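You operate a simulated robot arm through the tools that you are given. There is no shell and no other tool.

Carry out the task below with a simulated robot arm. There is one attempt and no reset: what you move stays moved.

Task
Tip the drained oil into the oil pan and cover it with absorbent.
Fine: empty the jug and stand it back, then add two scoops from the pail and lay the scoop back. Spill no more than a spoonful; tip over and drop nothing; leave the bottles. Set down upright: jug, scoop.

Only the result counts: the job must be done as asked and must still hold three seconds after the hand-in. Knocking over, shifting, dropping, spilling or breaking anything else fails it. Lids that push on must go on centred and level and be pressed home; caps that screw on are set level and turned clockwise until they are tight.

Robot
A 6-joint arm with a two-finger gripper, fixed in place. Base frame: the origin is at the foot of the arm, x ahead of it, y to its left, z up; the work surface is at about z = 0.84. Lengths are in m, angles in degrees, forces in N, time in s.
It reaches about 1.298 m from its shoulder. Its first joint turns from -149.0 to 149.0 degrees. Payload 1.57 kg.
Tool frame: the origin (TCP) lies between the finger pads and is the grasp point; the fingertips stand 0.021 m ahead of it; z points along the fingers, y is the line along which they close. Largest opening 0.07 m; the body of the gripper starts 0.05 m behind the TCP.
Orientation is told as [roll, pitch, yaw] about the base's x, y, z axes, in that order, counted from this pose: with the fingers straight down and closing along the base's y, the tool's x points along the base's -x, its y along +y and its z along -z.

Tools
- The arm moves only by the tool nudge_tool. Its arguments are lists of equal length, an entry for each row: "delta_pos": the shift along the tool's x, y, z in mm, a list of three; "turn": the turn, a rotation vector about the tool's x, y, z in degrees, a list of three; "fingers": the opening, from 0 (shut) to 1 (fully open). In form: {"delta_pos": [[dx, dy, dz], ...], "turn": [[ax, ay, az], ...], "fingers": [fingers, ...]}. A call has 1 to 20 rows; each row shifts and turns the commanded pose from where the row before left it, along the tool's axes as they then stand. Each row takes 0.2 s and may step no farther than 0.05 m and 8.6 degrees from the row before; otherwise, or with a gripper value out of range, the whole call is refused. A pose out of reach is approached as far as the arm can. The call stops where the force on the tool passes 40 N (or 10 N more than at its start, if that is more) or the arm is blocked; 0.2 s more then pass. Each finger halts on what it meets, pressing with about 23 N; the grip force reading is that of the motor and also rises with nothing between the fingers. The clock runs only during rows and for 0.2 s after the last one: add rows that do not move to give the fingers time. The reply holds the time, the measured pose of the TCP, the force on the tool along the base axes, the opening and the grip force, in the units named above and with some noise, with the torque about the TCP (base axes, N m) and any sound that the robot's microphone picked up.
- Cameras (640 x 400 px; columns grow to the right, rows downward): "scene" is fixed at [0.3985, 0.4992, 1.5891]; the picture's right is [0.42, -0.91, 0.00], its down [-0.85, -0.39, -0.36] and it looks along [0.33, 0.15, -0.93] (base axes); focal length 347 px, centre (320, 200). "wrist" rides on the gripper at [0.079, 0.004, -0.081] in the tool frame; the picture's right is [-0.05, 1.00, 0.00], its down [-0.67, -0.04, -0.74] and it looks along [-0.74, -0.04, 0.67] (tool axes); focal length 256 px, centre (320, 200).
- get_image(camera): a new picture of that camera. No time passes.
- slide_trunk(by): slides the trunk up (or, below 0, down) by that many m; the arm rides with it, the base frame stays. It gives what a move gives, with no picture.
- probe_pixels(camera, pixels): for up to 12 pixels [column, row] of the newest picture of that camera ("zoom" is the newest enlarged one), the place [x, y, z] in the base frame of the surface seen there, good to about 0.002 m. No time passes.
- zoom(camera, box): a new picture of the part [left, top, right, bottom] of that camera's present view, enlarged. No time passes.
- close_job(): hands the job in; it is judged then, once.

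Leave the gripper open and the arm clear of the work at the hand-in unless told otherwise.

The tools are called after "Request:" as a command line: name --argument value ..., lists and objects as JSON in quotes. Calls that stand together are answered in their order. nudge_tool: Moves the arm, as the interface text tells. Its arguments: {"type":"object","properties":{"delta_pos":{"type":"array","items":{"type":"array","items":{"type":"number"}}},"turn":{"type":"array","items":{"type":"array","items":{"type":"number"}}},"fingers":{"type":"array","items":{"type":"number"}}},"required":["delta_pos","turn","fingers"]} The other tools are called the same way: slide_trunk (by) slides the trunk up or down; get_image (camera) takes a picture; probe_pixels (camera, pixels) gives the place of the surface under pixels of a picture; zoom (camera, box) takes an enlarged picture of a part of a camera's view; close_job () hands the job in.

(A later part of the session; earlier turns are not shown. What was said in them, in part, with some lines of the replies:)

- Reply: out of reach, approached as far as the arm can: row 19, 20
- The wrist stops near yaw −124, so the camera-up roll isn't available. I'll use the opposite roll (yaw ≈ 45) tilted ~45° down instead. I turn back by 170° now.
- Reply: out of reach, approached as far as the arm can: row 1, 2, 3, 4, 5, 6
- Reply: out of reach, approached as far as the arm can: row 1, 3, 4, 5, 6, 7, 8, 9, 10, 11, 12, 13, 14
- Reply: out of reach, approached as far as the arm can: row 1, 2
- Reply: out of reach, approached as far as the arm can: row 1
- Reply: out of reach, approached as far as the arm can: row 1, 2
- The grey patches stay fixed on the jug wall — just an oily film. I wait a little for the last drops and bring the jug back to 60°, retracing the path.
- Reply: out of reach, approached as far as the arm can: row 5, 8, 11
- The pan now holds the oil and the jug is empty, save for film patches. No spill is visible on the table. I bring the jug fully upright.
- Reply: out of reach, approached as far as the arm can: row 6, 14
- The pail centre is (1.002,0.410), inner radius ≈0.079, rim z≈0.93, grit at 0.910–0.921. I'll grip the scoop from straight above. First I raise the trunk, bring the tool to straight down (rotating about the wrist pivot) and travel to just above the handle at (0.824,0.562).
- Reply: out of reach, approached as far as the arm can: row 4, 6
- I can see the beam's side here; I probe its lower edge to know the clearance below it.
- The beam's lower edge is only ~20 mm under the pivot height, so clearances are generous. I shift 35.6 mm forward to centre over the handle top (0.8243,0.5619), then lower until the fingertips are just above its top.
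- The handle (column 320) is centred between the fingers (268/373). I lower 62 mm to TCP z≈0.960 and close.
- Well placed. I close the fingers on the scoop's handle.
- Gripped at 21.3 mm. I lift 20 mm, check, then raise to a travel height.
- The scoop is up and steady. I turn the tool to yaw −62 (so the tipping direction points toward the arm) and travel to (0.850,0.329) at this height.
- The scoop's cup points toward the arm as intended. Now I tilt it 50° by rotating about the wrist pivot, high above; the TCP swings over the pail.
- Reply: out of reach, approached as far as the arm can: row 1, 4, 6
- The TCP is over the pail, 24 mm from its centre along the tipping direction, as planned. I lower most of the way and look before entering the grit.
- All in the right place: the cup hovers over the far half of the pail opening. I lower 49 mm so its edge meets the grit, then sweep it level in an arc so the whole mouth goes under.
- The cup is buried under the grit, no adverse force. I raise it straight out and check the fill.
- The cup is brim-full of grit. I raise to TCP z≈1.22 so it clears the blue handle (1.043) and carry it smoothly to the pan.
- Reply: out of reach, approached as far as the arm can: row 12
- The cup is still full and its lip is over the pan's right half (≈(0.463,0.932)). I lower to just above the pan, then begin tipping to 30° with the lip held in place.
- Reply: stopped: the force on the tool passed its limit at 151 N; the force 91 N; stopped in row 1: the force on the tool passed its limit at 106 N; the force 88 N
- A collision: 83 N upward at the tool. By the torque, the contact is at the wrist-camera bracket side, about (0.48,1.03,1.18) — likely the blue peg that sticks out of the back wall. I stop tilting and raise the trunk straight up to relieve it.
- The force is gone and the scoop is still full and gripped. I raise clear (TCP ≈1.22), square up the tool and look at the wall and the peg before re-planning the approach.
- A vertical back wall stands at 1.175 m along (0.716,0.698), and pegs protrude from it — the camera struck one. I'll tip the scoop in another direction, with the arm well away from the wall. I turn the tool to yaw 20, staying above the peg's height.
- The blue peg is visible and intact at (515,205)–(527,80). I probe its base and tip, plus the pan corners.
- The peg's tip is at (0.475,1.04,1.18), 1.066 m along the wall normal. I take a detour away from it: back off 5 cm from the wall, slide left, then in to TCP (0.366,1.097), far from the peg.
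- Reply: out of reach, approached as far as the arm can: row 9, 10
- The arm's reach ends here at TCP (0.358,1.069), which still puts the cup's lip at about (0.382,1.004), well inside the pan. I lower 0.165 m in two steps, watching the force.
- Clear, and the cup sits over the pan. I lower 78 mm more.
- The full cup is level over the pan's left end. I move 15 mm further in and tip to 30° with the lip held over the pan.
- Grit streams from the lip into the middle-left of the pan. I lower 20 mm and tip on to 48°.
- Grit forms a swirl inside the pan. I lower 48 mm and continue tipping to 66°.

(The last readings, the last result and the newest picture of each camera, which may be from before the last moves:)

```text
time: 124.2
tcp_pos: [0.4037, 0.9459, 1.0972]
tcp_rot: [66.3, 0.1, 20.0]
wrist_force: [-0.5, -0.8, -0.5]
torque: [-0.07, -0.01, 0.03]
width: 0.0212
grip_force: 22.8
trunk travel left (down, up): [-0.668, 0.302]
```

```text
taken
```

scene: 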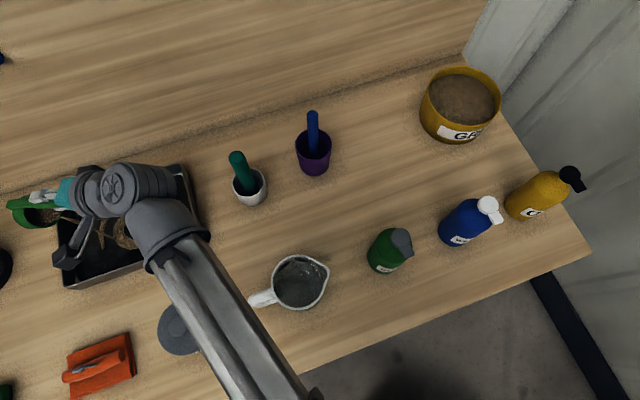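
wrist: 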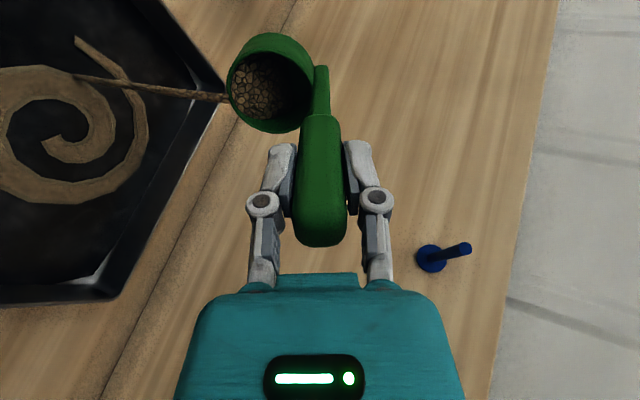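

Still pouring well inside the pan. I lower 45 mm and tip to 84°.

Request:
slide_trunk --by -0.045

Request:
nudge_tool --delta_pos '[[0, 13.3, -15.83], [0, 15.66, -13.86], [0, 17.56, -11.45], [0, 0, 0]]' --turn '[[-6, 0, 0], [-6, 0, 0], [-6, 0, 0], [0, 0, 0]]' --fingers '[0, 0, 0, 0]'

Request:
get_image --camera "wrist"

Request:
get_image --camera "scene"

```text
time: 125.1
tcp_pos: [0.4025, 0.9459, 1.0534]
tcp_rot: [66.2, 0.1, 20.1]
wrist_force: [0.8, -0.7, -0.9]
torque: [-0.01, -0.01, -0.01]
width: 0.0216
grip_force: 22.8
trunk travel left (down, up): [-0.623, 0.347]
```

```text
time: 126.1
tcp_pos: [0.4124, 0.9223, 1.1096]
tcp_rot: [84.4, 0.0, 20.0]
wrist_force: [0.5, -0.7, 0.4]
torque: [-0.08, -0.03, 0.04]
width: 0.0213
grip_force: 23.2
trunk travel left (down, up): [-0.623, 0.347]
```

```text
taken
```

wrist: 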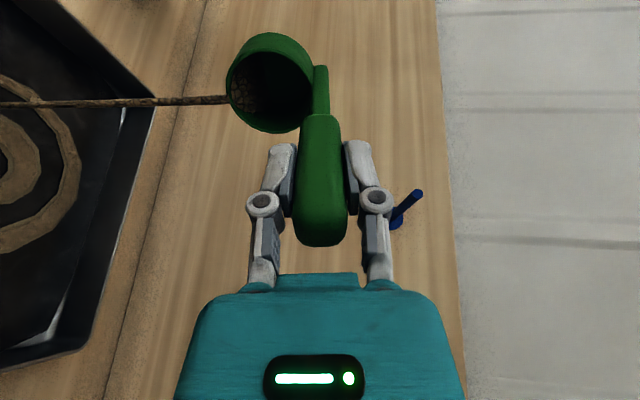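

```text
taken
```

scene: 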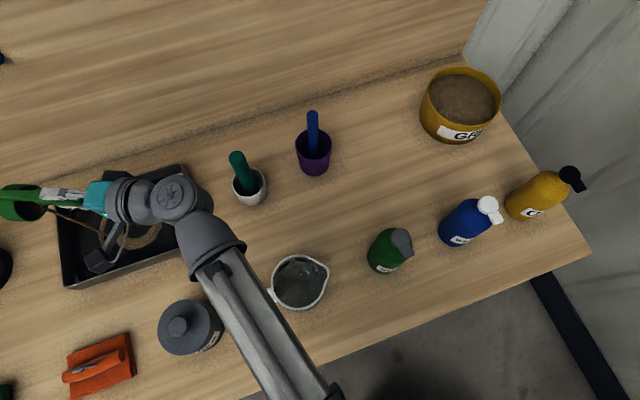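

Nearly empty. I lower 40 mm and tip on to 120° to empty it fully, then wait a moment.

Request:
slide_trunk --by -0.04

Request:
nudge_tool --delta_pos '[[0, 18.92, -8.69], [0, 19.67, -5.72], [0, 19.79, -2.65], [0, 19.27, 0.38], [0, 18.13, 3.23], [0, 16.43, 5.79], [0, 0, 0], [0, 0, 0], [0, 0, 0]]' --turn '[[-6, 0, 0], [-6, 0, 0], [-6, 0, 0], [-6, 0, 0], [-6, 0, 0], [-6, 0, 0], [0, 0, 0], [0, 0, 0], [0, 0, 0]]' --fingers '[0, 0, 0, 0, 0, 0, 0, 0, 0]'

Request:
get_image --camera "wrist"

Request:
get_image --camera "scene"

```text
time: 127.0
tcp_pos: [0.4128, 0.9215, 1.0702]
tcp_rot: [84.3, 0.1, 19.9]
wrist_force: [-0.5, -0.3, -0.6]
torque: [-0.06, 0.04, 0.02]
width: 0.0214
grip_force: 23.0
trunk travel left (down, up): [-0.583, 0.387]
```

```text
time: 129.0
tcp_pos: [0.4207, 0.8987, 1.1829]
tcp_rot: [120.4, 0.0, 19.9]
wrist_force: [-1.3, 0.1, -0.9]
torque: [-0.09, -0.03, -0.01]
width: 0.0214
grip_force: 23.0
trunk travel left (down, up): [-0.583, 0.387]
```

```text
taken
```

wrist: 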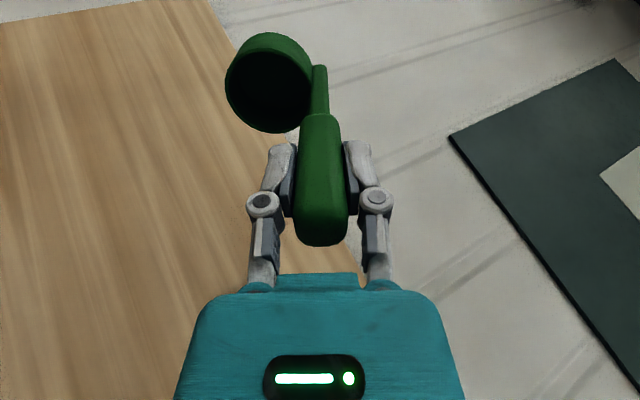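

```text
taken
```

scene: 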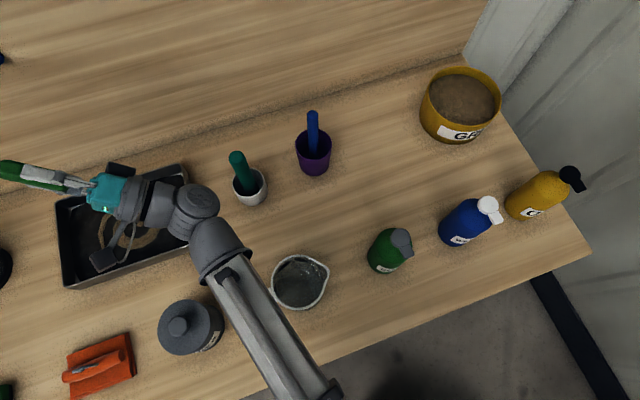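

The scoop is empty. I raise the trunk well up, then swing the scoop upright about the wrist pivot.

Request:
slide_trunk --by 0.288

Request:
nudge_tool --delta_pos '[[0, -25.8, 0], [0, -25.8, 0], [0, -25.8, 0], [0, -25.8, 0], [0, -25.8, 0], [0, -25.8, 0], [0, -25.8, 0], [0, -25.8, 0], [0, -25.8, 0], [0, -25.8, 0], [0, -25.8, 0], [0, -25.8, 0], [0, -25.8, 0], [0, -25.8, 0], [0, -25.8, 0], [0, 0, 0]]' --turn '[[8, 0, 0], [8, 0, 0], [8, 0, 0], [8, 0, 0], [8, 0, 0], [8, 0, 0], [8, 0, 0], [8, 0, 0], [8, 0, 0], [8, 0, 0], [8, 0, 0], [8, 0, 0], [8, 0, 0], [8, 0, 0], [8, 0, 0], [0, 0, 0]]' --fingers '[0, 0, 0, 0, 0, 0, 0, 0, 0, 0, 0, 0, 0, 0, 0, 0]'

Request:
get_image --camera "wrist"

Request:
get_image --camera "scene"

```text
time: 131.9
tcp_pos: [0.4205, 0.899, 1.4694]
tcp_rot: [120.3, 0.0, 20.0]
wrist_force: [-0.3, -0.1, -1.2]
torque: [-0.06, 0.0, -0.01]
width: 0.0215
grip_force: 23.0
trunk travel left (down, up): [-0.871, 0.099]
```

```text
time: 135.3
tcp_pos: [0.4672, 0.7688, 1.1903]
tcp_rot: [0.3, 0.1, 20.1]
wrist_force: [0.8, 0.6, -0.8]
torque: [0.06, 0.02, 0.01]
width: 0.0213
grip_force: 23.1
out of reach, approached as far as the arm can: row 3, 9, 11, 13
trunk travel left (down, up): [-0.871, 0.099]
```

```text
taken
```

wrist: 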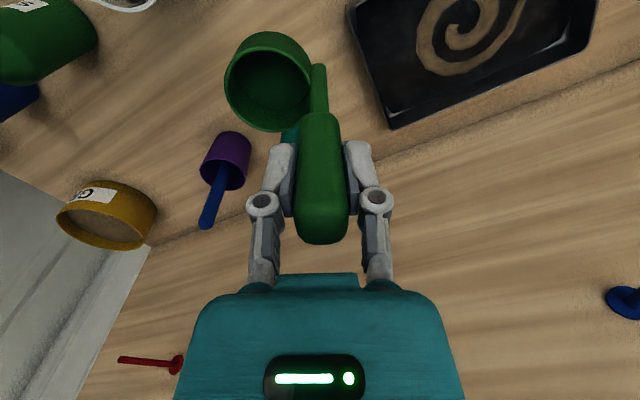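

```text
taken
```

scene: 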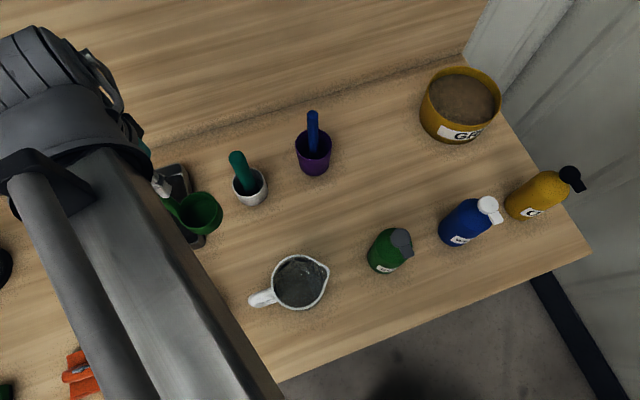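

The scoop is upright and empty; the pan shows the grit swirl on the oil, nothing spilled. For the second scoop I turn back to yaw −62 and return to the start point (0.850,0.329).

Request:
nudge_tool --delta_pos '[[0, 0, 0], [0, 0, 0], [0, 0, 0], [0, 0, 0], [0, 0, 0], [0, 0, 0], [0, 0, 0], [0, 0, 0], [0, 0, 0], [0, 0, 0]]' --turn '[[0, 0, 8.21], [0, 0, 8.21], [0, 0, 8.21], [0, 0, 8.21], [0, 0, 8.21], [0, 0, 8.21], [0, 0, 8.21], [0, 0, 8.21], [0, 0, 8.21], [0, 0, 8.21]]' --fingers '[0, 0, 0, 0, 0, 0, 0, 0, 0, 0]'

Request:
nudge_tool --delta_pos '[[-43.7, 10.1, 0], [-43.7, 10.1, 0], [-43.7, 10.1, 0], [-43.7, 10.1, 0], [-43.7, 10.1, 0], [-43.7, 10.1, 0], [-43.7, 10.1, 0], [-43.7, 10.1, 0], [-43.7, 10.1, 0], [-43.7, 10.1, 0], [-43.7, 10.1, 0], [-43.7, 10.1, 0], [-43.7, 10.1, 0], [0, 0, 0]]' --turn '[[0, 0, 0], [0, 0, 0], [0, 0, 0], [0, 0, 0], [0, 0, 0], [0, 0, 0], [0, 0, 0], [0, 0, 0], [0, 0, 0], [0, 0, 0], [0, 0, 0], [0, 0, 0], [0, 0, 0], [0, 0, 0]]' --fingers '[0, 0, 0, 0, 0, 0, 0, 0, 0, 0, 0, 0, 0, 0]'

Request:
get_image --camera "wrist"

Request:
get_image --camera "scene"

```text
time: 137.5
tcp_pos: [0.4682, 0.7678, 1.1896]
tcp_rot: [0.0, 0.4, -62.1]
wrist_force: [-0.2, -0.2, -0.1]
torque: [-0.06, 0.0, 0.01]
width: 0.021
grip_force: 23.4
trunk travel left (down, up): [-0.871, 0.099]
```

```text
time: 140.5
tcp_pos: [0.8475, 0.3299, 1.1906]
tcp_rot: [0.1, 0.3, -62.0]
wrist_force: [0.2, -0.1, 0.2]
torque: [0.03, -0.03, 0.02]
width: 0.0212
grip_force: 22.7
out of reach, approached as far as the arm can: row 3, 12
trunk travel left (down, up): [-0.871, 0.099]
```

```text
taken
```

wrist: 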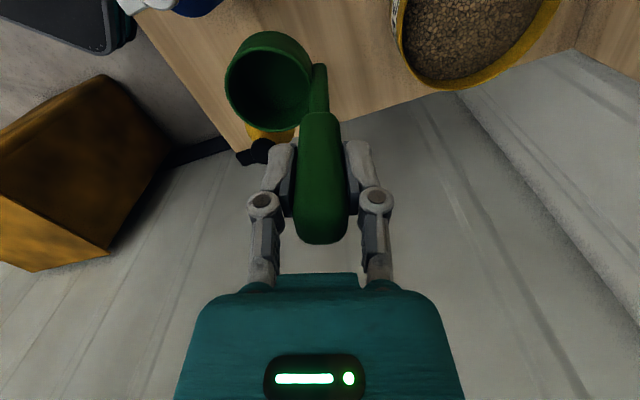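

```text
taken
```

scene: 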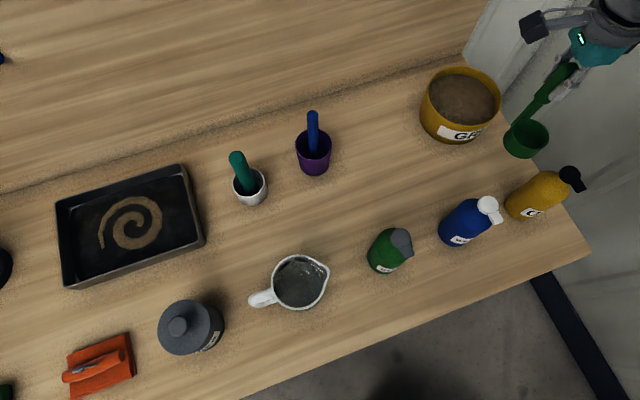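

The pan now shows a grit spiral in its middle, and the table is clean. I check the grit level in the pail, then tilt the scoop 50° for the second scoop.

Request:
probe_pixels --camera "scene" --pixels '[[462, 98], [445, 90], [480, 90], [462, 80], [460, 112], [470, 108]]'

Request:
nudge_tool --delta_pos '[[0, 26.9, 0], [0, 26.9, 0], [0, 26.9, 0], [0, 26.9, 0], [0, 26.9, 0], [0, 26.9, 0], [0, 0, 0]]' --turn '[[-8.333, 0, 0], [-8.333, 0, 0], [-8.333, 0, 0], [-8.333, 0, 0], [-8.333, 0, 0], [-8.333, 0, 0], [0, 0, 0]]' --fingers '[0, 0, 0, 0, 0, 0, 0]'

Request:
slide_trunk --by -0.16

Request:
zoom --camera "scene" --box '[400, 20, 560, 160]'

```text
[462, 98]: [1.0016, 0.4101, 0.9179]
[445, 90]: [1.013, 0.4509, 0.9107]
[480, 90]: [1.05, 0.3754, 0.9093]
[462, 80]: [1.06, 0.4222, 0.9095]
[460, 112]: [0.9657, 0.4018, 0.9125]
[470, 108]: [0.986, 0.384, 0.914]
```

```text
time: 142.1
tcp_pos: [0.9812, 0.397, 1.257]
tcp_rot: [50.1, 0.4, -62.1]
wrist_force: [1.0, 0.6, -0.1]
torque: [-0.04, 0.06, 0.0]
width: 0.0213
grip_force: 23.0
out of reach, approached as far as the arm can: row 3, 5
trunk travel left (down, up): [-0.871, 0.099]
```

```text
time: 143.9
tcp_pos: [0.9798, 0.3976, 1.0974]
tcp_rot: [50.0, 0.4, -62.1]
wrist_force: [-0.5, -0.2, -0.5]
torque: [-0.07, 0.05, -0.04]
width: 0.0211
grip_force: 22.9
trunk travel left (down, up): [-0.711, 0.259]
```

```text
2.86 times, centred on (480, 90) of scene
```

zoom: 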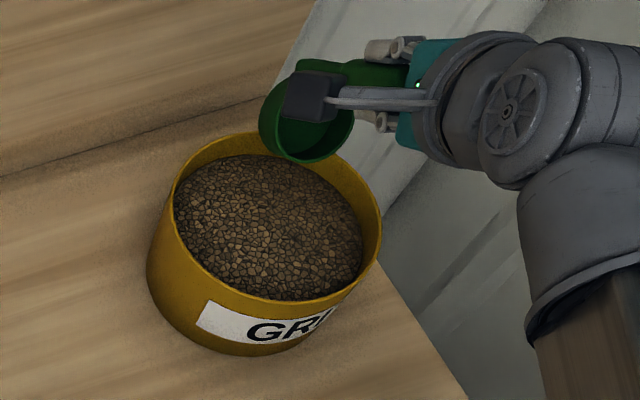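

Same pose as before; the grit sank about 4 mm. I lower 53 mm and sweep through the grit again.

Request:
slide_trunk --by -0.053

Request:
nudge_tool --delta_pos '[[0, -6.0, 11.06], [0, -4.34, 10.81], [0, -2.73, 10.3], [0, -1.2, 9.51], [0, 0.2, 8.5], [0, 1.42, 7.28], [0, 2.45, 5.86], [0, 3.25, 4.3], [0, 3.79, 2.63], [0, 4.07, 0.88], [0, 0, 0]]' --turn '[[5, 0, 0], [5, 0, 0], [5, 0, 0], [5, 0, 0], [5, 0, 0], [5, 0, 0], [5, 0, 0], [5, 0, 0], [5, 0, 0], [5, 0, 0], [0, 0, 0]]' --fingers '[0, 0, 0, 0, 0, 0, 0, 0, 0, 0, 0]'

Request:
slide_trunk --by 0.084

Request:
get_image --camera "wrist"

Request:
zoom --camera "scene" --box '[400, 20, 560, 160]'

```text
time: 144.8
tcp_pos: [0.9806, 0.3974, 1.0441]
tcp_rot: [50.0, 0.3, -62.1]
wrist_force: [0.6, 0.1, 0.3]
torque: [-0.03, 0.04, 0.0]
width: 0.0214
grip_force: 23.3
trunk travel left (down, up): [-0.658, 0.312]
```

```text
time: 147.2
tcp_pos: [1.0196, 0.4177, 0.9754]
tcp_rot: [0.0, 0.4, -62.1]
wrist_force: [-0.7, 0.3, -1.5]
torque: [0.02, 0.0, 0.01]
width: 0.0214
grip_force: 23.4
trunk travel left (down, up): [-0.658, 0.312]
```

```text
time: 148.4
tcp_pos: [1.0198, 0.4175, 1.061]
tcp_rot: [0.0, 0.4, -62.2]
wrist_force: [-0.4, 0.3, -0.5]
torque: [0.03, -0.02, 0.0]
width: 0.0217
grip_force: 23.1
trunk travel left (down, up): [-0.742, 0.228]
```

```text
taken
```

wrist: 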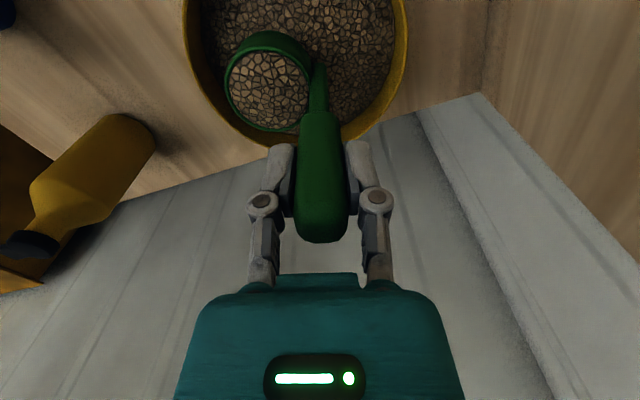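

```text
2.86 times, centred on (480, 90) of scene
```

zoom: 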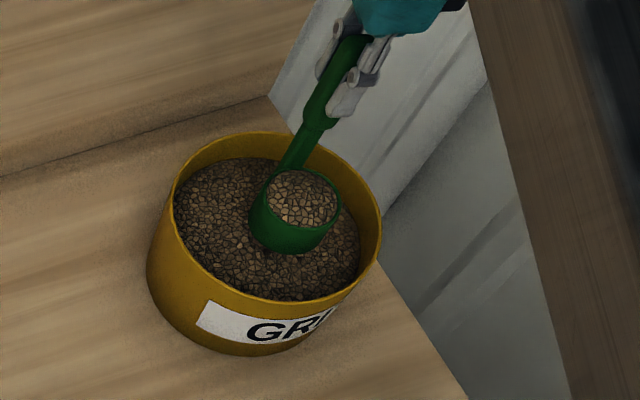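

Full again. I raise to travel height, turn to yaw 20 over the pail, and back 7 cm away from the wall.

Request:
slide_trunk --by 0.158

Request:
nudge_tool --delta_pos '[[0, 0, 0], [0, 0, 0], [0, 0, 0], [0, 0, 0], [0, 0, 0], [0, 0, 0], [0, 0, 0], [0, 0, 0], [0, 0, 0], [0, 0, 0], [0, 0, 0], [0, 0, 0], [0, 0, 0], [22.8, 7, 0], [22.8, 7, 0], [22.8, 7, 0], [22.8, 7, 0], [0, 0, 0]]' --turn '[[0, 0, -4], [0, 0, -6.3], [0, 0, -7], [0, 0, -7], [0, 0, -7], [0, 0, -7], [0, 0, -7], [0, 0, -7], [0, 0, -7], [0, 0, -7], [0, 0, -6.5], [0, 0, -6], [0, 0, -3.3], [0, 0, 0], [0, 0, 0], [0, 0, 0], [0, 0, 0], [0, 0, 0]]' --fingers '[0, 0, 0, 0, 0, 0, 0, 0, 0, 0, 0, 0, 0, 0, 0, 0, 0, 0]'

Request:
get_image --camera "wrist"

Request:
get_image --camera "scene"

```text
time: 150.2
tcp_pos: [1.0205, 0.4172, 1.2184]
tcp_rot: [0.0, 0.3, -62.1]
wrist_force: [-0.3, -0.7, -0.7]
torque: [0.01, -0.04, -0.01]
width: 0.0215
grip_force: 23.3
trunk travel left (down, up): [-0.9, 0.07]
```

```text
time: 154.1
tcp_pos: [0.926, 0.4137, 1.2189]
tcp_rot: [0.5, 0.0, 20.0]
wrist_force: [-0.1, 0.4, -1.5]
torque: [0.0, 0.03, -0.01]
width: 0.0216
grip_force: 23.0
trunk travel left (down, up): [-0.9, 0.07]
```

```text
taken
```

wrist: 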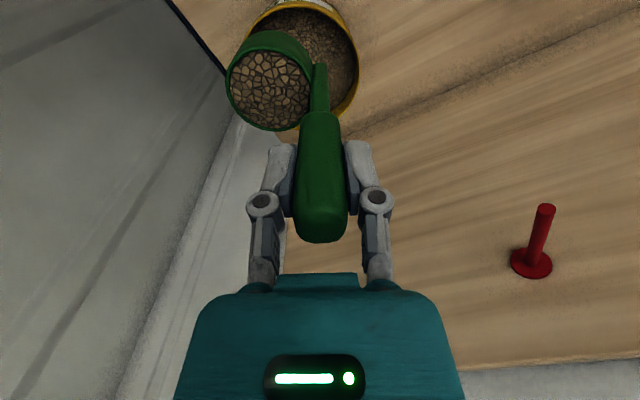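

```text
taken
```

scene: 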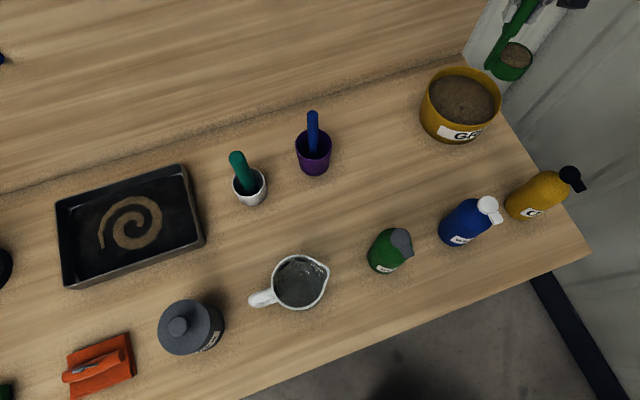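

All steady; I carry the full scoop along a line 0.95 m from the base axis (well short of the pegs) to the left end of the pan.

Request:
nudge_tool --delta_pos '[[5.1, 11.2, 0], [10.2, 22.4, 0], [15.3, 33.7, 0], [16.97, 37.41, 0], [16.97, 37.41, 0], [16.97, 37.41, 0], [16.97, 37.41, 0], [16.97, 37.41, 0], [16.97, 37.41, 0], [16.97, 37.41, 0], [16.97, 37.41, 0], [16.97, 37.41, 0], [16.97, 37.41, 0], [16.97, 37.41, 0], [16.97, 37.41, 0], [16.97, 37.41, 0], [16.97, 37.41, 0], [16.97, 37.41, 0], [16.97, 37.41, 0], [16.97, 37.41, 0]]' --turn '[[0, 0, 0], [0, 0, 0], [0, 0, 0], [0, 0, 0], [0, 0, 0], [0, 0, 0], [0, 0, 0], [0, 0, 0], [0, 0, 0], [0, 0, 0], [0, 0, 0], [0, 0, 0], [0, 0, 0], [0, 0, 0], [0, 0, 0], [0, 0, 0], [0, 0, 0], [0, 0, 0], [0, 0, 0], [0, 0, 0]]' --fingers '[0, 0, 0, 0, 0, 0, 0, 0, 0, 0, 0, 0, 0, 0, 0, 0, 0, 0, 0, 0]'

Request:
nudge_tool --delta_pos '[[11.9, 26.2, 0], [6.8, 15, 0], [3.4, 7.5, 0], [-12, 5.5, 0], [-12, 5.5, 0], [-12, 5.5, 0], [0, 0, 0]]' --turn '[[0, 0, 0], [0, 0, 0], [0, 0, 0], [0, 0, 0], [0, 0, 0], [0, 0, 0], [0, 0, 0]]' --fingers '[0, 0, 0, 0, 0, 0, 0]'

Request:
get_image --camera "wrist"

Request:
get_image --camera "scene"

```text
time: 158.2
tcp_pos: [0.3833, 0.964, 1.2184]
tcp_rot: [0.4, 0.2, 20.0]
wrist_force: [0.2, 0.3, -0.8]
torque: [0.02, -0.03, -0.02]
width: 0.0215
grip_force: 23.2
out of reach, approached as far as the arm can: row 8
trunk travel left (down, up): [-0.9, 0.07]
```

```text
time: 159.8
tcp_pos: [0.3756, 1.03, 1.2186]
tcp_rot: [0.4, 0.1, 19.9]
wrist_force: [-0.3, -0.3, -0.6]
torque: [0.02, 0.02, 0.01]
width: 0.0214
grip_force: 23.3
trunk travel left (down, up): [-0.9, 0.07]
```

```text
taken
```

wrist: 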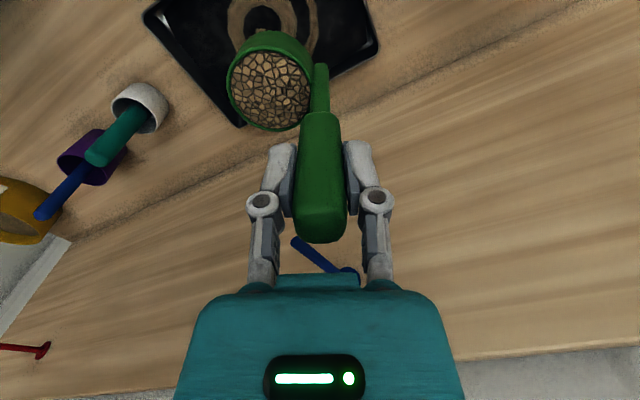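

```text
taken
```

scene: 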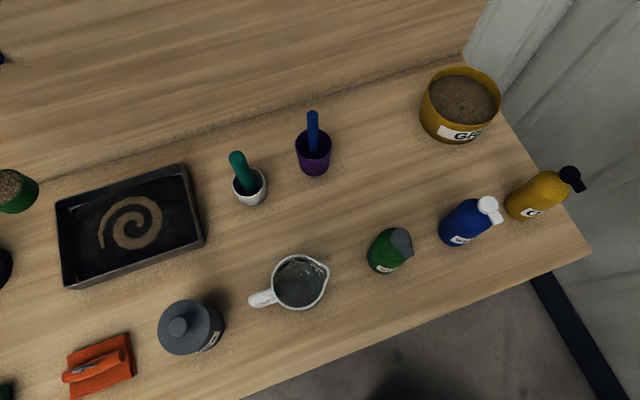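

I'm at (0.376,1.030). I shift 29 mm to the same start point used for the first tipping and lower in steps.

Request:
nudge_tool --delta_pos '[[1.6, 14.3, 0], [1.6, 14.3, 0], [0, 0, 0]]' --turn '[[0, 0, 0], [0, 0, 0], [0, 0, 0]]' --fingers '[0, 0, 0]'

Request:
slide_trunk --by -0.09

Request:
slide_trunk --by -0.075

Request:
zoom --camera "scene" --box '[0, 130, 240, 320]'

```text
time: 160.7
tcp_pos: [0.3627, 1.0558, 1.2181]
tcp_rot: [0.4, 0.2, 20.0]
wrist_force: [-0.2, 0.0, -0.3]
torque: [0.01, 0.05, -0.04]
width: 0.0216
grip_force: 22.7
trunk travel left (down, up): [-0.9, 0.07]
```

```text
time: 161.9
tcp_pos: [0.3628, 1.0555, 1.1288]
tcp_rot: [0.4, 0.1, 19.8]
wrist_force: [-0.1, -1.0, -0.6]
torque: [0.04, -0.01, 0.01]
width: 0.0217
grip_force: 23.0
trunk travel left (down, up): [-0.81, 0.16]
```

```text
time: 163.0
tcp_pos: [0.3631, 1.0558, 1.0535]
tcp_rot: [0.4, 0.1, 20.1]
wrist_force: [-0.1, 0.2, -0.8]
torque: [0.03, 0.03, 0.0]
width: 0.0213
grip_force: 23.4
trunk travel left (down, up): [-0.735, 0.235]
```

```text
2.11 times, centred on (120, 225) of scene
```

zoom: 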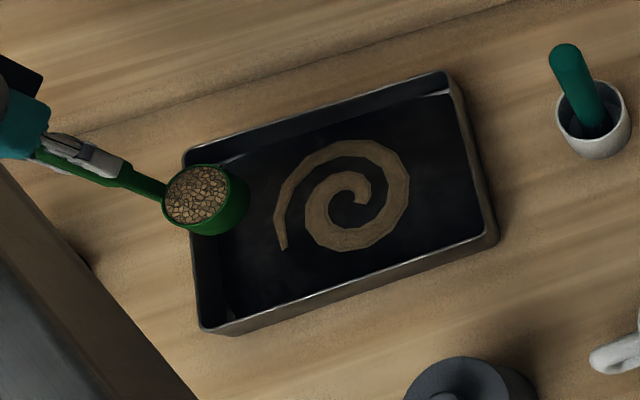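

In position over the pan. I repeat the same tipping sequence: to 30°, lower 20 mm, to 48°.

Request:
nudge_tool --delta_pos '[[0, -9.41, -1.51], [0, -9.53, -4.58], [0, -9.01, -7.6], [0, -7.87, -10.46], [0, -6.16, -13.01]]' --turn '[[-6, 0, 0], [-6, 0, 0], [-6, 0, 0], [-6, 0, 0], [-6, 0, 0]]' --fingers '[0, 0, 0, 0, 0]'

Request:
slide_trunk --by -0.02

Request:
nudge_tool --delta_pos '[[0, -3.96, -15.15], [0, -1.36, -16.79], [0, 1.52, -17.86], [0, 0, 0]]' --turn '[[-6, 0, 0], [-6, 0, 0], [-6, 0, 0], [0, 0, 0]]' --fingers '[0, 0, 0, 0]'

Request:
get_image --camera "wrist"

Request:
get_image --camera "scene"

```text
time: 164.2
tcp_pos: [0.3809, 1.0079, 1.0807]
tcp_rot: [30.5, 0.0, 20.0]
wrist_force: [0.2, 0.0, -2.2]
torque: [-0.02, 0.01, 0.0]
width: 0.0216
grip_force: 22.9
trunk travel left (down, up): [-0.735, 0.235]
```

```text
time: 164.9
tcp_pos: [0.38, 1.0078, 1.0605]
tcp_rot: [30.4, 0.0, 20.0]
wrist_force: [0.0, -0.3, -1.6]
torque: [-0.02, 0.0, -0.01]
width: 0.0216
grip_force: 22.6
trunk travel left (down, up): [-0.715, 0.255]
```

```text
time: 165.9
tcp_pos: [0.3911, 0.9757, 1.0975]
tcp_rot: [48.6, 0.0, 20.1]
wrist_force: [0.2, -0.6, -2.0]
torque: [-0.06, -0.02, 0.01]
width: 0.0212
grip_force: 23.0
trunk travel left (down, up): [-0.715, 0.255]
```

```text
taken
```

wrist: 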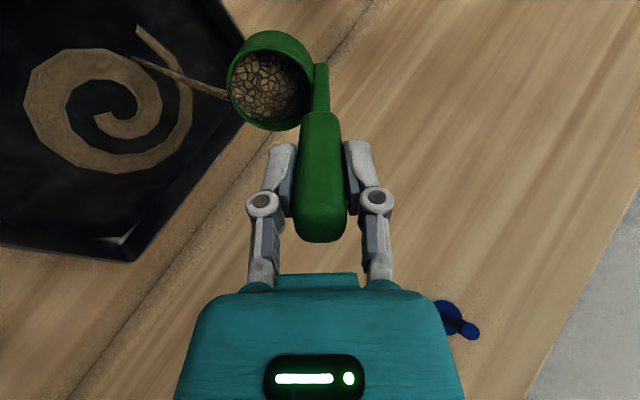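

```text
taken
```

scene: 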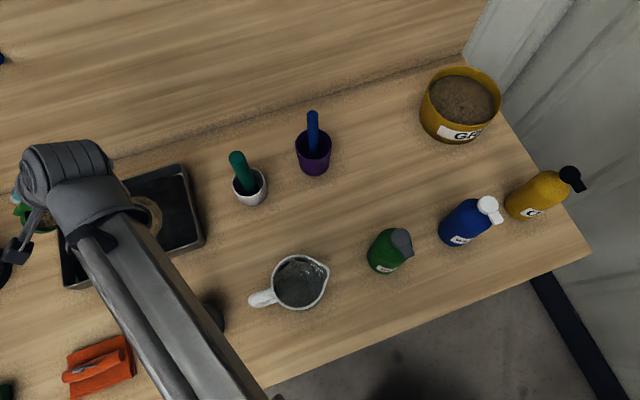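

The second scoop streams into the pan just like the first. I continue: lower 45 mm, tip to 66°, lower 45 mm, tip to 84°.

Request:
slide_trunk --by -0.045

Request:
nudge_tool --delta_pos '[[0, 4.56, -18.29], [0, 7.62, -18.09], [0, 10.58, -17.26], [0, 0, 0]]' --turn '[[-6, 0, 0], [-6, 0, 0], [-6, 0, 0], [0, 0, 0]]' --fingers '[0, 0, 0, 0]'

Request:
slide_trunk --by -0.045

Request:
nudge_tool --delta_pos '[[0, 13.3, -15.83], [0, 15.66, -13.86], [0, 17.56, -11.45], [0, 0, 0]]' --turn '[[-6, 0, 0], [-6, 0, 0], [-6, 0, 0], [0, 0, 0]]' --fingers '[0, 0, 0, 0]'

Request:
get_image --camera "wrist"

Request:
get_image --camera "scene"

```text
time: 166.8
tcp_pos: [0.3915, 0.975, 1.0513]
tcp_rot: [48.5, 0.1, 20.1]
wrist_force: [0.2, 0.2, -0.2]
torque: [-0.06, 0.0, 0.02]
width: 0.0212
grip_force: 23.3
trunk travel left (down, up): [-0.67, 0.3]
```

```text
time: 167.8
tcp_pos: [0.4036, 0.9462, 1.1]
tcp_rot: [66.5, 0.2, 20.0]
wrist_force: [0.2, -0.3, -0.9]
torque: [-0.09, 0.01, 0.02]
width: 0.0212
grip_force: 23.3
trunk travel left (down, up): [-0.67, 0.3]
```

```text
time: 168.7
tcp_pos: [0.4041, 0.946, 1.0568]
tcp_rot: [66.5, 0.0, 20.0]
wrist_force: [-0.6, -0.2, -1.0]
torque: [-0.05, -0.02, 0.03]
width: 0.0213
grip_force: 23.0
trunk travel left (down, up): [-0.625, 0.345]
```

```text
time: 169.7
tcp_pos: [0.4136, 0.9232, 1.113]
tcp_rot: [84.7, 0.2, 20.0]
wrist_force: [0.3, 0.7, -2.0]
torque: [-0.07, -0.02, 0.0]
width: 0.0213
grip_force: 22.6
trunk travel left (down, up): [-0.625, 0.345]
```

```text
taken
```

wrist: 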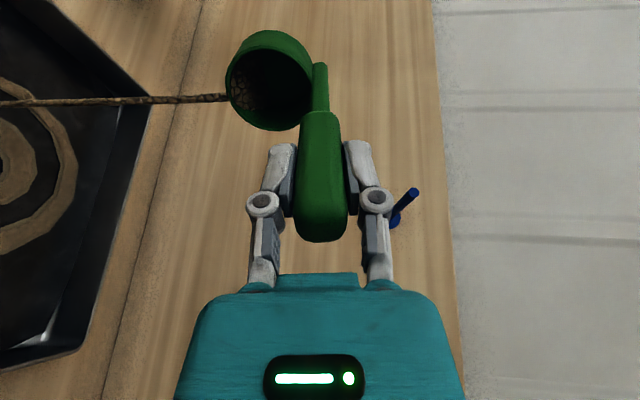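

```text
taken
```

scene: 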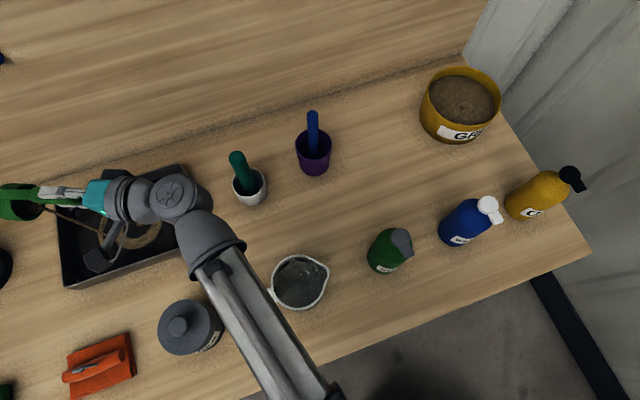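

Almost empty. I lower 40 mm, tip on to 120° and wait.

Request:
slide_trunk --by -0.04

Request:
nudge_tool --delta_pos '[[0, 18.92, -8.69], [0, 19.67, -5.72], [0, 19.79, -2.65], [0, 19.27, 0.38], [0, 18.13, 3.23], [0, 16.43, 5.79], [0, 0, 0], [0, 0, 0], [0, 0, 0], [0, 0, 0]]' --turn '[[-6, 0, 0], [-6, 0, 0], [-6, 0, 0], [-6, 0, 0], [-6, 0, 0], [-6, 0, 0], [0, 0, 0], [0, 0, 0], [0, 0, 0], [0, 0, 0]]' --fingers '[0, 0, 0, 0, 0, 0, 0, 0, 0, 0]'

Request:
get_image --camera "wrist"

```text
time: 170.5
tcp_pos: [0.4123, 0.9221, 1.0728]
tcp_rot: [84.7, 0.1, 20.0]
wrist_force: [1.0, 0.4, -0.9]
torque: [-0.1, -0.08, 0.0]
width: 0.0216
grip_force: 22.9
trunk travel left (down, up): [-0.585, 0.385]
```

```text
time: 172.7
tcp_pos: [0.4221, 0.8989, 1.185]
tcp_rot: [120.8, 0.2, 20.0]
wrist_force: [-0.8, -0.6, -0.3]
torque: [-0.07, -0.04, 0.01]
width: 0.0212
grip_force: 22.7
trunk travel left (down, up): [-0.585, 0.385]
```

```text
taken
```

wrist: 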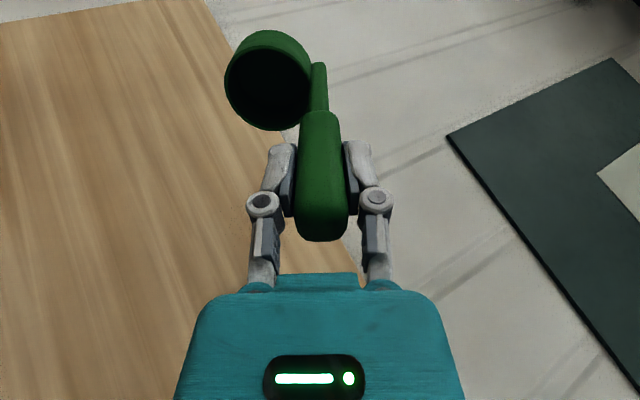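

Empty. I raise the trunk and swing the scoop upright, as before.

Request:
slide_trunk --by 0.286

Request:
nudge_tool --delta_pos '[[0, -26, 0], [0, -26, 0], [0, -26, 0], [0, -26, 0], [0, -26, 0], [0, -26, 0], [0, -26, 0], [0, -26, 0], [0, -26, 0], [0, -26, 0], [0, -26, 0], [0, -26, 0], [0, -26, 0], [0, -26, 0], [0, -26, 0], [0, 0, 0]]' --turn '[[8.05, 0, 0], [8.05, 0, 0], [8.05, 0, 0], [8.05, 0, 0], [8.05, 0, 0], [8.05, 0, 0], [8.05, 0, 0], [8.05, 0, 0], [8.05, 0, 0], [8.05, 0, 0], [8.05, 0, 0], [8.05, 0, 0], [8.05, 0, 0], [8.05, 0, 0], [8.05, 0, 0], [0, 0, 0]]' --fingers '[0, 0, 0, 0, 0, 0, 0, 0, 0, 0, 0, 0, 0, 0, 0, 0]'

Request:
get_image --camera "wrist"

Request:
get_image --camera "scene"

```text
time: 175.6
tcp_pos: [0.4232, 0.8984, 1.4715]
tcp_rot: [120.6, 0.2, 20.0]
wrist_force: [1.0, -0.6, -1.3]
torque: [-0.08, 0.0, -0.02]
width: 0.0212
grip_force: 22.9
trunk travel left (down, up): [-0.871, 0.099]
```

```text
time: 179.0
tcp_pos: [0.4682, 0.7663, 1.1892]
tcp_rot: [-0.1, 0.1, 20.0]
wrist_force: [-0.3, -0.9, -0.2]
torque: [0.03, 0.0, 0.01]
width: 0.0214
grip_force: 23.2
out of reach, approached as far as the arm can: row 12, 14
trunk travel left (down, up): [-0.871, 0.099]
```

```text
taken
```

wrist: 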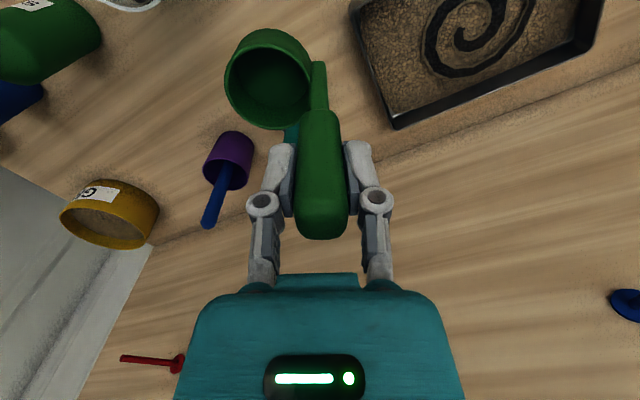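

```text
taken
```

scene: 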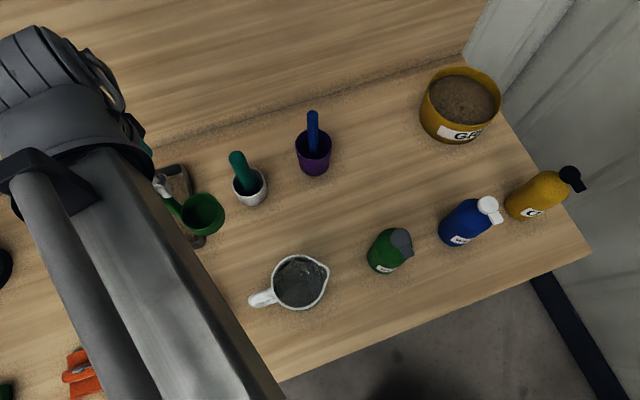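

The pan's surface is now covered with grit over the oil. I raise a little, turn the scoop back to yaw 44.3 and carry it to its old place at (0.8227,0.5614).

Request:
slide_trunk --by 0.03

Request:
nudge_tool --delta_pos '[[0, 0, 0], [0, 0, 0], [0, 0, 0], [-11.1, -39.4, 0], [-11.1, -39.4, 0], [-11.1, -39.4, 0], [-11.1, -39.4, 0], [-11.1, -39.4, 0], [-11.1, -39.4, 0], [-11.1, -39.4, 0], [-11.1, -39.4, 0], [-11.1, -39.4, 0], [-11.1, -39.4, 0], [0, 0, 0]]' --turn '[[0, 0, -8.1], [0, 0, -8.1], [0, 0, -8.1], [0, 0, 0], [0, 0, 0], [0, 0, 0], [0, 0, 0], [0, 0, 0], [0, 0, 0], [0, 0, 0], [0, 0, 0], [0, 0, 0], [0, 0, 0], [0, 0, 0]]' --fingers '[0, 0, 0, 0, 0, 0, 0, 0, 0, 0, 0, 0, 0, 0]'

Request:
get_image --camera "wrist"

Request:
get_image --camera "scene"

```text
time: 179.7
tcp_pos: [0.4694, 0.7684, 1.2208]
tcp_rot: [0.0, 0.1, 20.0]
wrist_force: [0.6, -0.6, -0.1]
torque: [0.02, 0.02, 0.0]
width: 0.0213
grip_force: 22.6
trunk travel left (down, up): [-0.901, 0.069]
```

```text
time: 182.7
tcp_pos: [0.8232, 0.5627, 1.2199]
tcp_rot: [0.1, 0.1, 44.3]
wrist_force: [0.1, -0.1, -0.5]
torque: [0.01, 0.0, -0.01]
width: 0.0212
grip_force: 23.1
trunk travel left (down, up): [-0.901, 0.069]
```

```text
taken
```

wrist: 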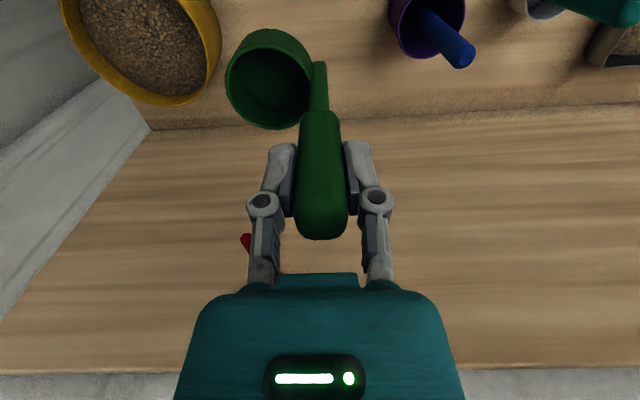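

```text
taken
```

scene: 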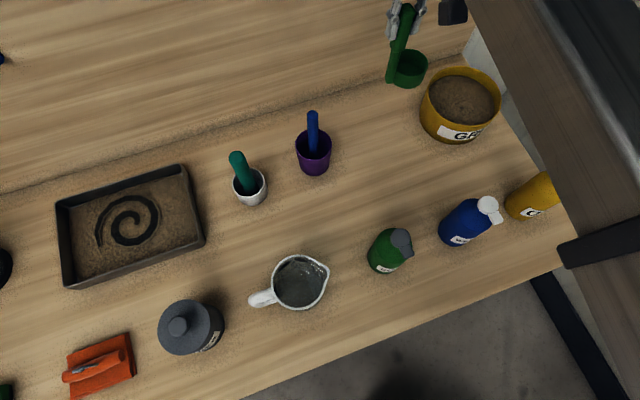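

The scoop is over its old place. Before setting it down I check that its cup hangs level by probing its rim.

Request:
zoom --camera "wrist" --box '[210, 20, 350, 140]'

Request:
probe_pixels --camera "wrist" --pixels '[[230, 88], [270, 127], [305, 115], [240, 113], [250, 50], [290, 50], [268, 80], [265, 90], [275, 70], [255, 80]]'

Request:
zoom --camera "scene" --box '[360, 20, 460, 110]'

```text
3.33 times, centred on (280, 80) of wrist
```

zoom: 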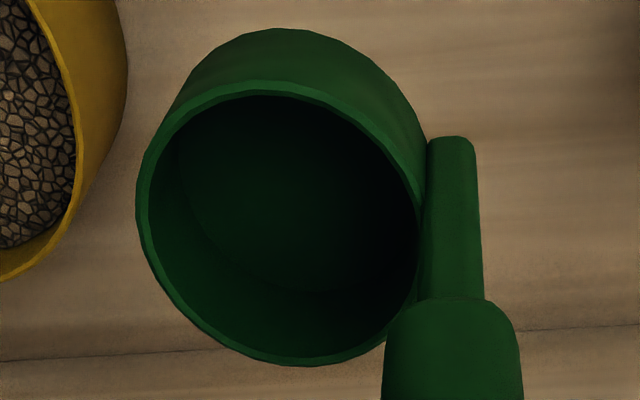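

```text
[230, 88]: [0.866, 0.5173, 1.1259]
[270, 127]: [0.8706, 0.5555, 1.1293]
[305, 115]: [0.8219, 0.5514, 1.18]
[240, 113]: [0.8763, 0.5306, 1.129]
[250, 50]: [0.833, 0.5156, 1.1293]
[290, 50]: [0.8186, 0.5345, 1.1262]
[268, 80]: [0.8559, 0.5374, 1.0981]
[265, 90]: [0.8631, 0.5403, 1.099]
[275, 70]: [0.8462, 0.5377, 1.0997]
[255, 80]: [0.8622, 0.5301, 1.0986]
```

```text
4.44 times, centred on (410, 65) of scene
```

zoom: 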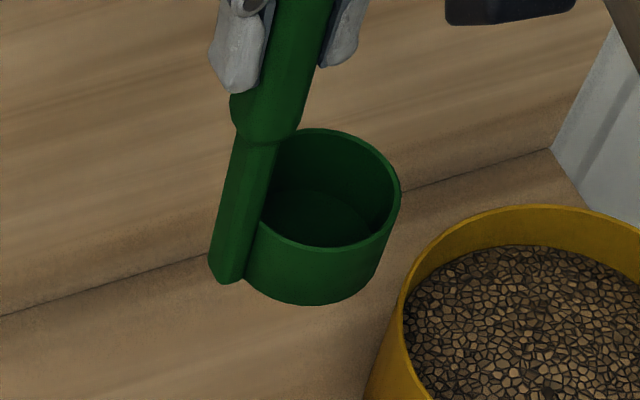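

The cup is level and above its old spot; the scoop sits ~4 mm lower in the fingers than before. I lower to about 1 cm above the table.

Request:
slide_trunk --by -0.243

Request:
get_image --camera "wrist"

Request:
slide_trunk --by -0.007

Request:
slide_trunk --by -0.002

```text
time: 185.2
tcp_pos: [0.8238, 0.5627, 0.9763]
tcp_rot: [0.0, 0.0, 44.2]
wrist_force: [0.0, -0.8, 0.2]
torque: [-0.01, 0.01, 0.04]
width: 0.021
grip_force: 23.0
trunk travel left (down, up): [-0.658, 0.312]
```

```text
taken
```

wrist: 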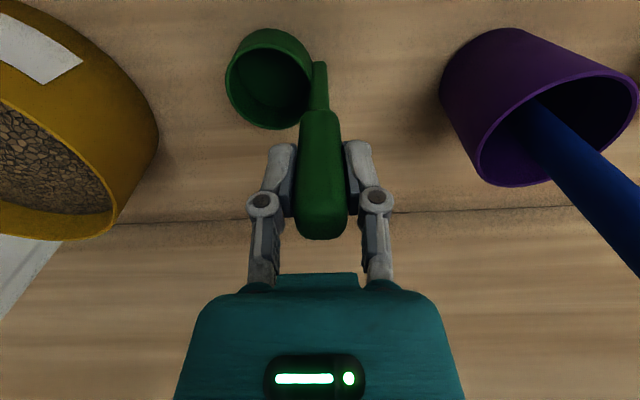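

```text
time: 185.8
tcp_pos: [0.8239, 0.5618, 0.9694]
tcp_rot: [0.0, 0.1, 44.4]
wrist_force: [-0.1, -0.9, -0.4]
torque: [-0.01, 0.01, -0.01]
width: 0.0215
grip_force: 23.4
trunk travel left (down, up): [-0.651, 0.319]
```

```text
time: 186.3
tcp_pos: [0.8232, 0.5626, 0.9689]
tcp_rot: [0.1, 0.2, 44.3]
wrist_force: [-0.4, 0.3, -0.9]
torque: [0.01, 0.02, -0.01]
width: 0.0213
grip_force: 23.1
trunk travel left (down, up): [-0.649, 0.321]
```

I keep lowering in 1–2 mm steps until I feel the table.

Request:
slide_trunk --by -0.002

Request:
slide_trunk --by -0.001

```text
time: 186.8
tcp_pos: [0.8255, 0.5616, 0.9659]
tcp_rot: [0.0, 0.1, 44.3]
wrist_force: [-0.1, -0.8, -1.9]
torque: [0.03, 0.0, 0.01]
width: 0.0213
grip_force: 22.8
trunk travel left (down, up): [-0.647, 0.323]
```

```text
time: 187.3
tcp_pos: [0.8243, 0.5631, 0.9655]
tcp_rot: [0.0, 0.1, 44.3]
wrist_force: [0.9, 0.1, 3.7]
torque: [0.18, -0.28, 0.04]
width: 0.0213
grip_force: 23.4
trunk travel left (down, up): [-0.646, 0.324]
```

The scoop touches the table (+3.7 N). I open the fingers gently.

Request:
nudge_tool --delta_pos '[[0, 0, 0], [0, 0, 0], [0, 0, 0], [0, 0, 0], [0, 0, 0], [0, 0, 0]]' --turn '[[0, 0, 0], [0, 0, 0], [0, 0, 0], [0, 0, 0], [0, 0, 0], [0, 0, 0]]' --fingers '[0.33, 0.4, 0.5, 0.6, 0.7, 0.7]'

Request:
get_image --camera "wrist"

Request:
zoom --camera "scene" --box '[330, 70, 450, 170]'

```text
time: 188.7
tcp_pos: [0.8244, 0.5624, 0.966]
tcp_rot: [0.0, 0.1, 44.3]
wrist_force: [0.4, -0.6, 0.3]
torque: [0.03, 0.02, 0.0]
width: 0.0493
grip_force: 0.0
trunk travel left (down, up): [-0.646, 0.324]
```

```text
taken
```

wrist: 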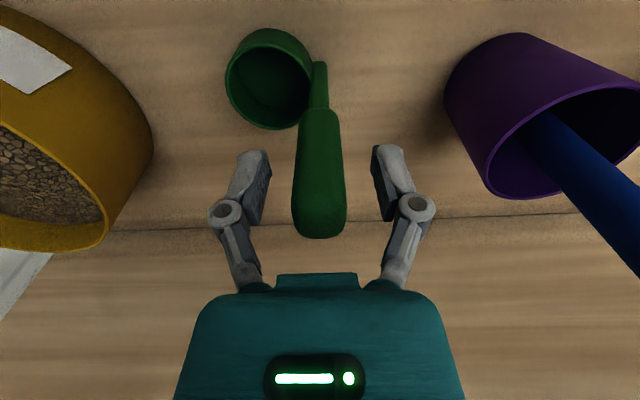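

```text
4.00 times, centred on (390, 120) of scene
```

zoom: 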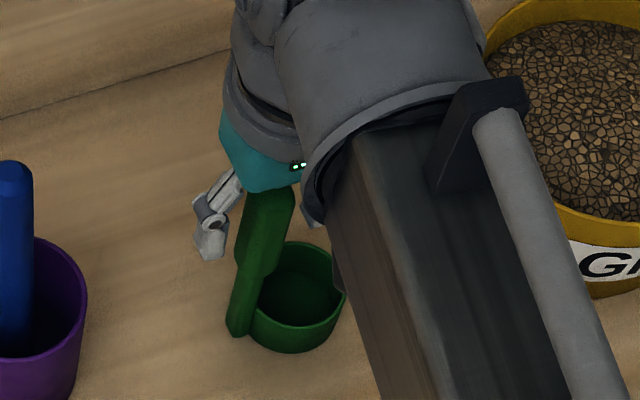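

The scoop stands free on the table. I raise the trunk straight up to clear it, then check everything from above.

Request:
slide_trunk --by 0.08

Request:
slide_trunk --by 0.12

Request:
get_image --camera "wrist"

Request:
get_image --camera "scene"

```text
time: 189.9
tcp_pos: [0.8236, 0.5628, 1.0449]
tcp_rot: [0.0, 0.1, 44.3]
wrist_force: [0.0, -0.6, 0.3]
torque: [0.0, -0.02, 0.0]
width: 0.0488
grip_force: 0.2
trunk travel left (down, up): [-0.726, 0.244]
```

```text
time: 191.4
tcp_pos: [0.8247, 0.5634, 1.1648]
tcp_rot: [0.0, 0.0, 44.3]
wrist_force: [-0.1, -0.3, -0.2]
torque: [0.06, -0.01, 0.02]
width: 0.0493
grip_force: 0.0
trunk travel left (down, up): [-0.846, 0.124]
```

```text
taken
```

wrist: 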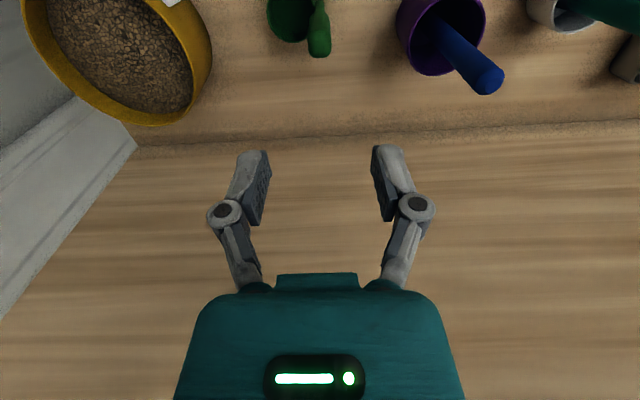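

```text
taken
```

scene: 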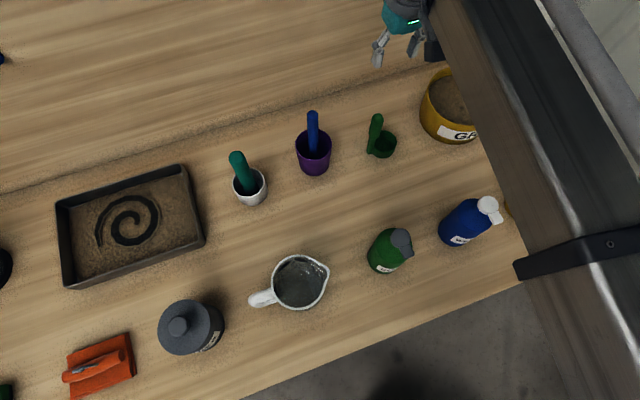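

The scoop stands upright in its old place. I withdraw the arm to the starting area with the gripper open and inspect the whole scene.

Request:
nudge_tool --delta_pos '[[38.7, 21.4, 0], [38.7, 21.4, 0], [38.7, 21.4, 0], [38.7, 21.4, 0], [38.7, 21.4, 0], [38.7, 21.4, 0], [38.7, 21.4, 0], [38.7, 21.4, 0], [38.7, 21.4, 0], [30, 16, 0], [0, 0, 0]]' --turn '[[0, 0, 0], [0, 0, 0], [0, 0, 0], [0, 0, 0], [0, 0, 0], [0, 0, 0], [0, 0, 0], [0, 0, 0], [0, 0, 0], [0, 0, 0], [0, 0, 0]]' --fingers '[1, 1, 1, 1, 1, 1, 1, 1, 1, 1, 1]'

Request:
get_image --camera "scene"

Request:
get_image --camera "wrist"

Request:
zoom --camera "scene" --box '[20, 140, 240, 310]'

Request:
zoom --camera "scene" --box '[330, 50, 520, 180]'

```text
time: 193.8
tcp_pos: [0.4064, 0.4461, 1.1653]
tcp_rot: [0.0, 0.1, 44.3]
wrist_force: [1.0, 0.4, -0.3]
torque: [-0.02, 0.01, 0.01]
width: 0.0699
grip_force: 0.1
trunk travel left (down, up): [-0.846, 0.124]
```

```text
taken
```

scene: 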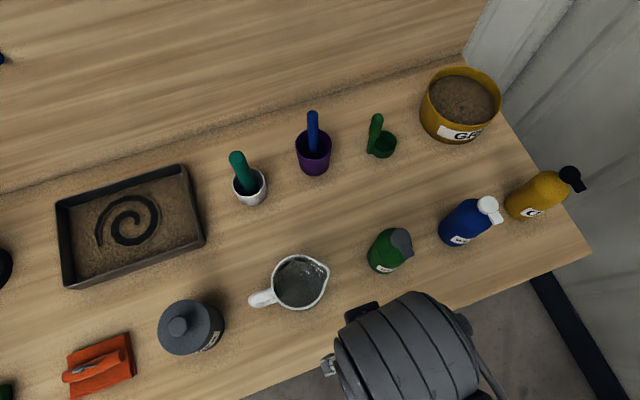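

```text
taken
```

wrist: 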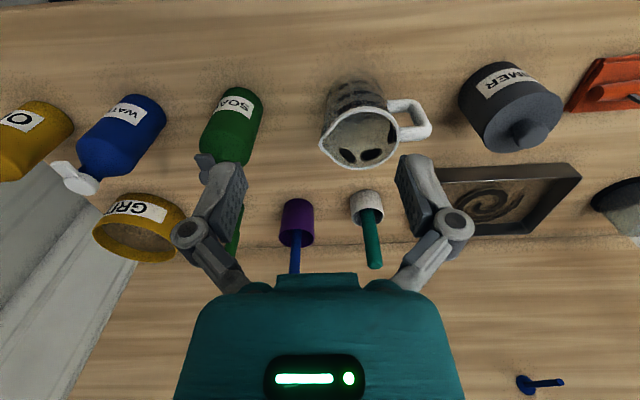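

```text
2.35 times, centred on (130, 225) of scene
```

zoom: 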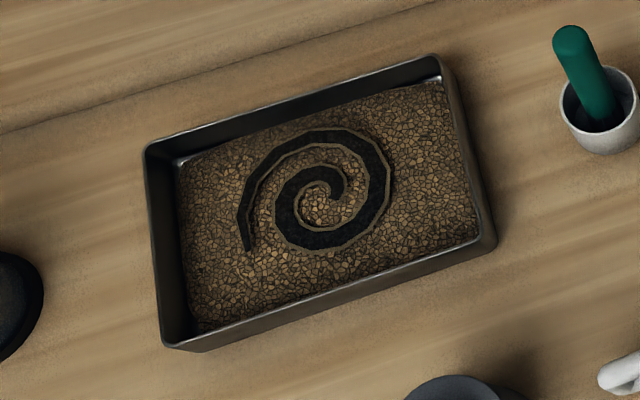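

```text
3.08 times, centred on (425, 115) of scene
```

zoom: 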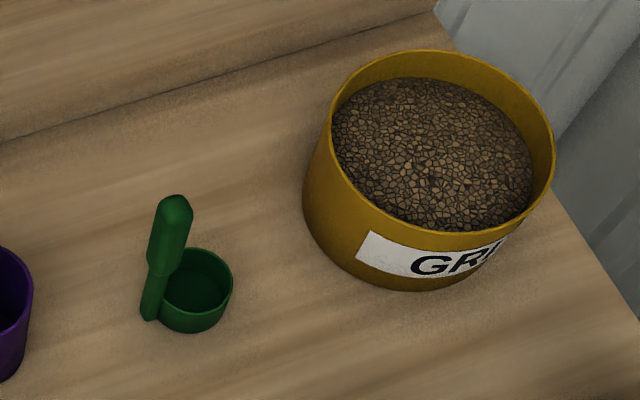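

Everything checks out:
- **Pan:** the oil is in it, covered with grit from two full scoops.
- **Jug:** empty and standing upright in its place.
- **Scoop:** upright in its place.
- **Everything else:** bottles, pail and the other items are where they were, and no spill shows on the table. My camera bracket hit the blue wall peg once, and it looks unmoved.

The gripper is open and clear of the work. I hand in the job.

Request:
close_job

```text
The job is handed in.
```

I tipped the oil into the pan, covered it with two full scoops of grit from the pail, and handed the job in. I don't have the verdict yet.

- **Jug:** empty except for a thin film on the wall. It stands upright within a few millimetres of where it was.
- **Scoop:** emptied into the pan both times and set down upright in its old place.
- **Pan:** grit covers most of the oil. The last picture still shows a dark spiral where oil is visible through it.
- **Spills:** none visible on the table.
- **Bottles and other items:** the bottles were not touched, and the pail and everything else look unmoved.

**Collision:** on the first trip to the pan with a full scoop, my wrist-camera bracket struck the blue peg on the back wall. The tool force passed its limit at 151 N, and a second move before I backed off read 106 N. The peg looks intact and in the same place, and no grit spilled. I changed the approach after that and kept clear of both pegs.
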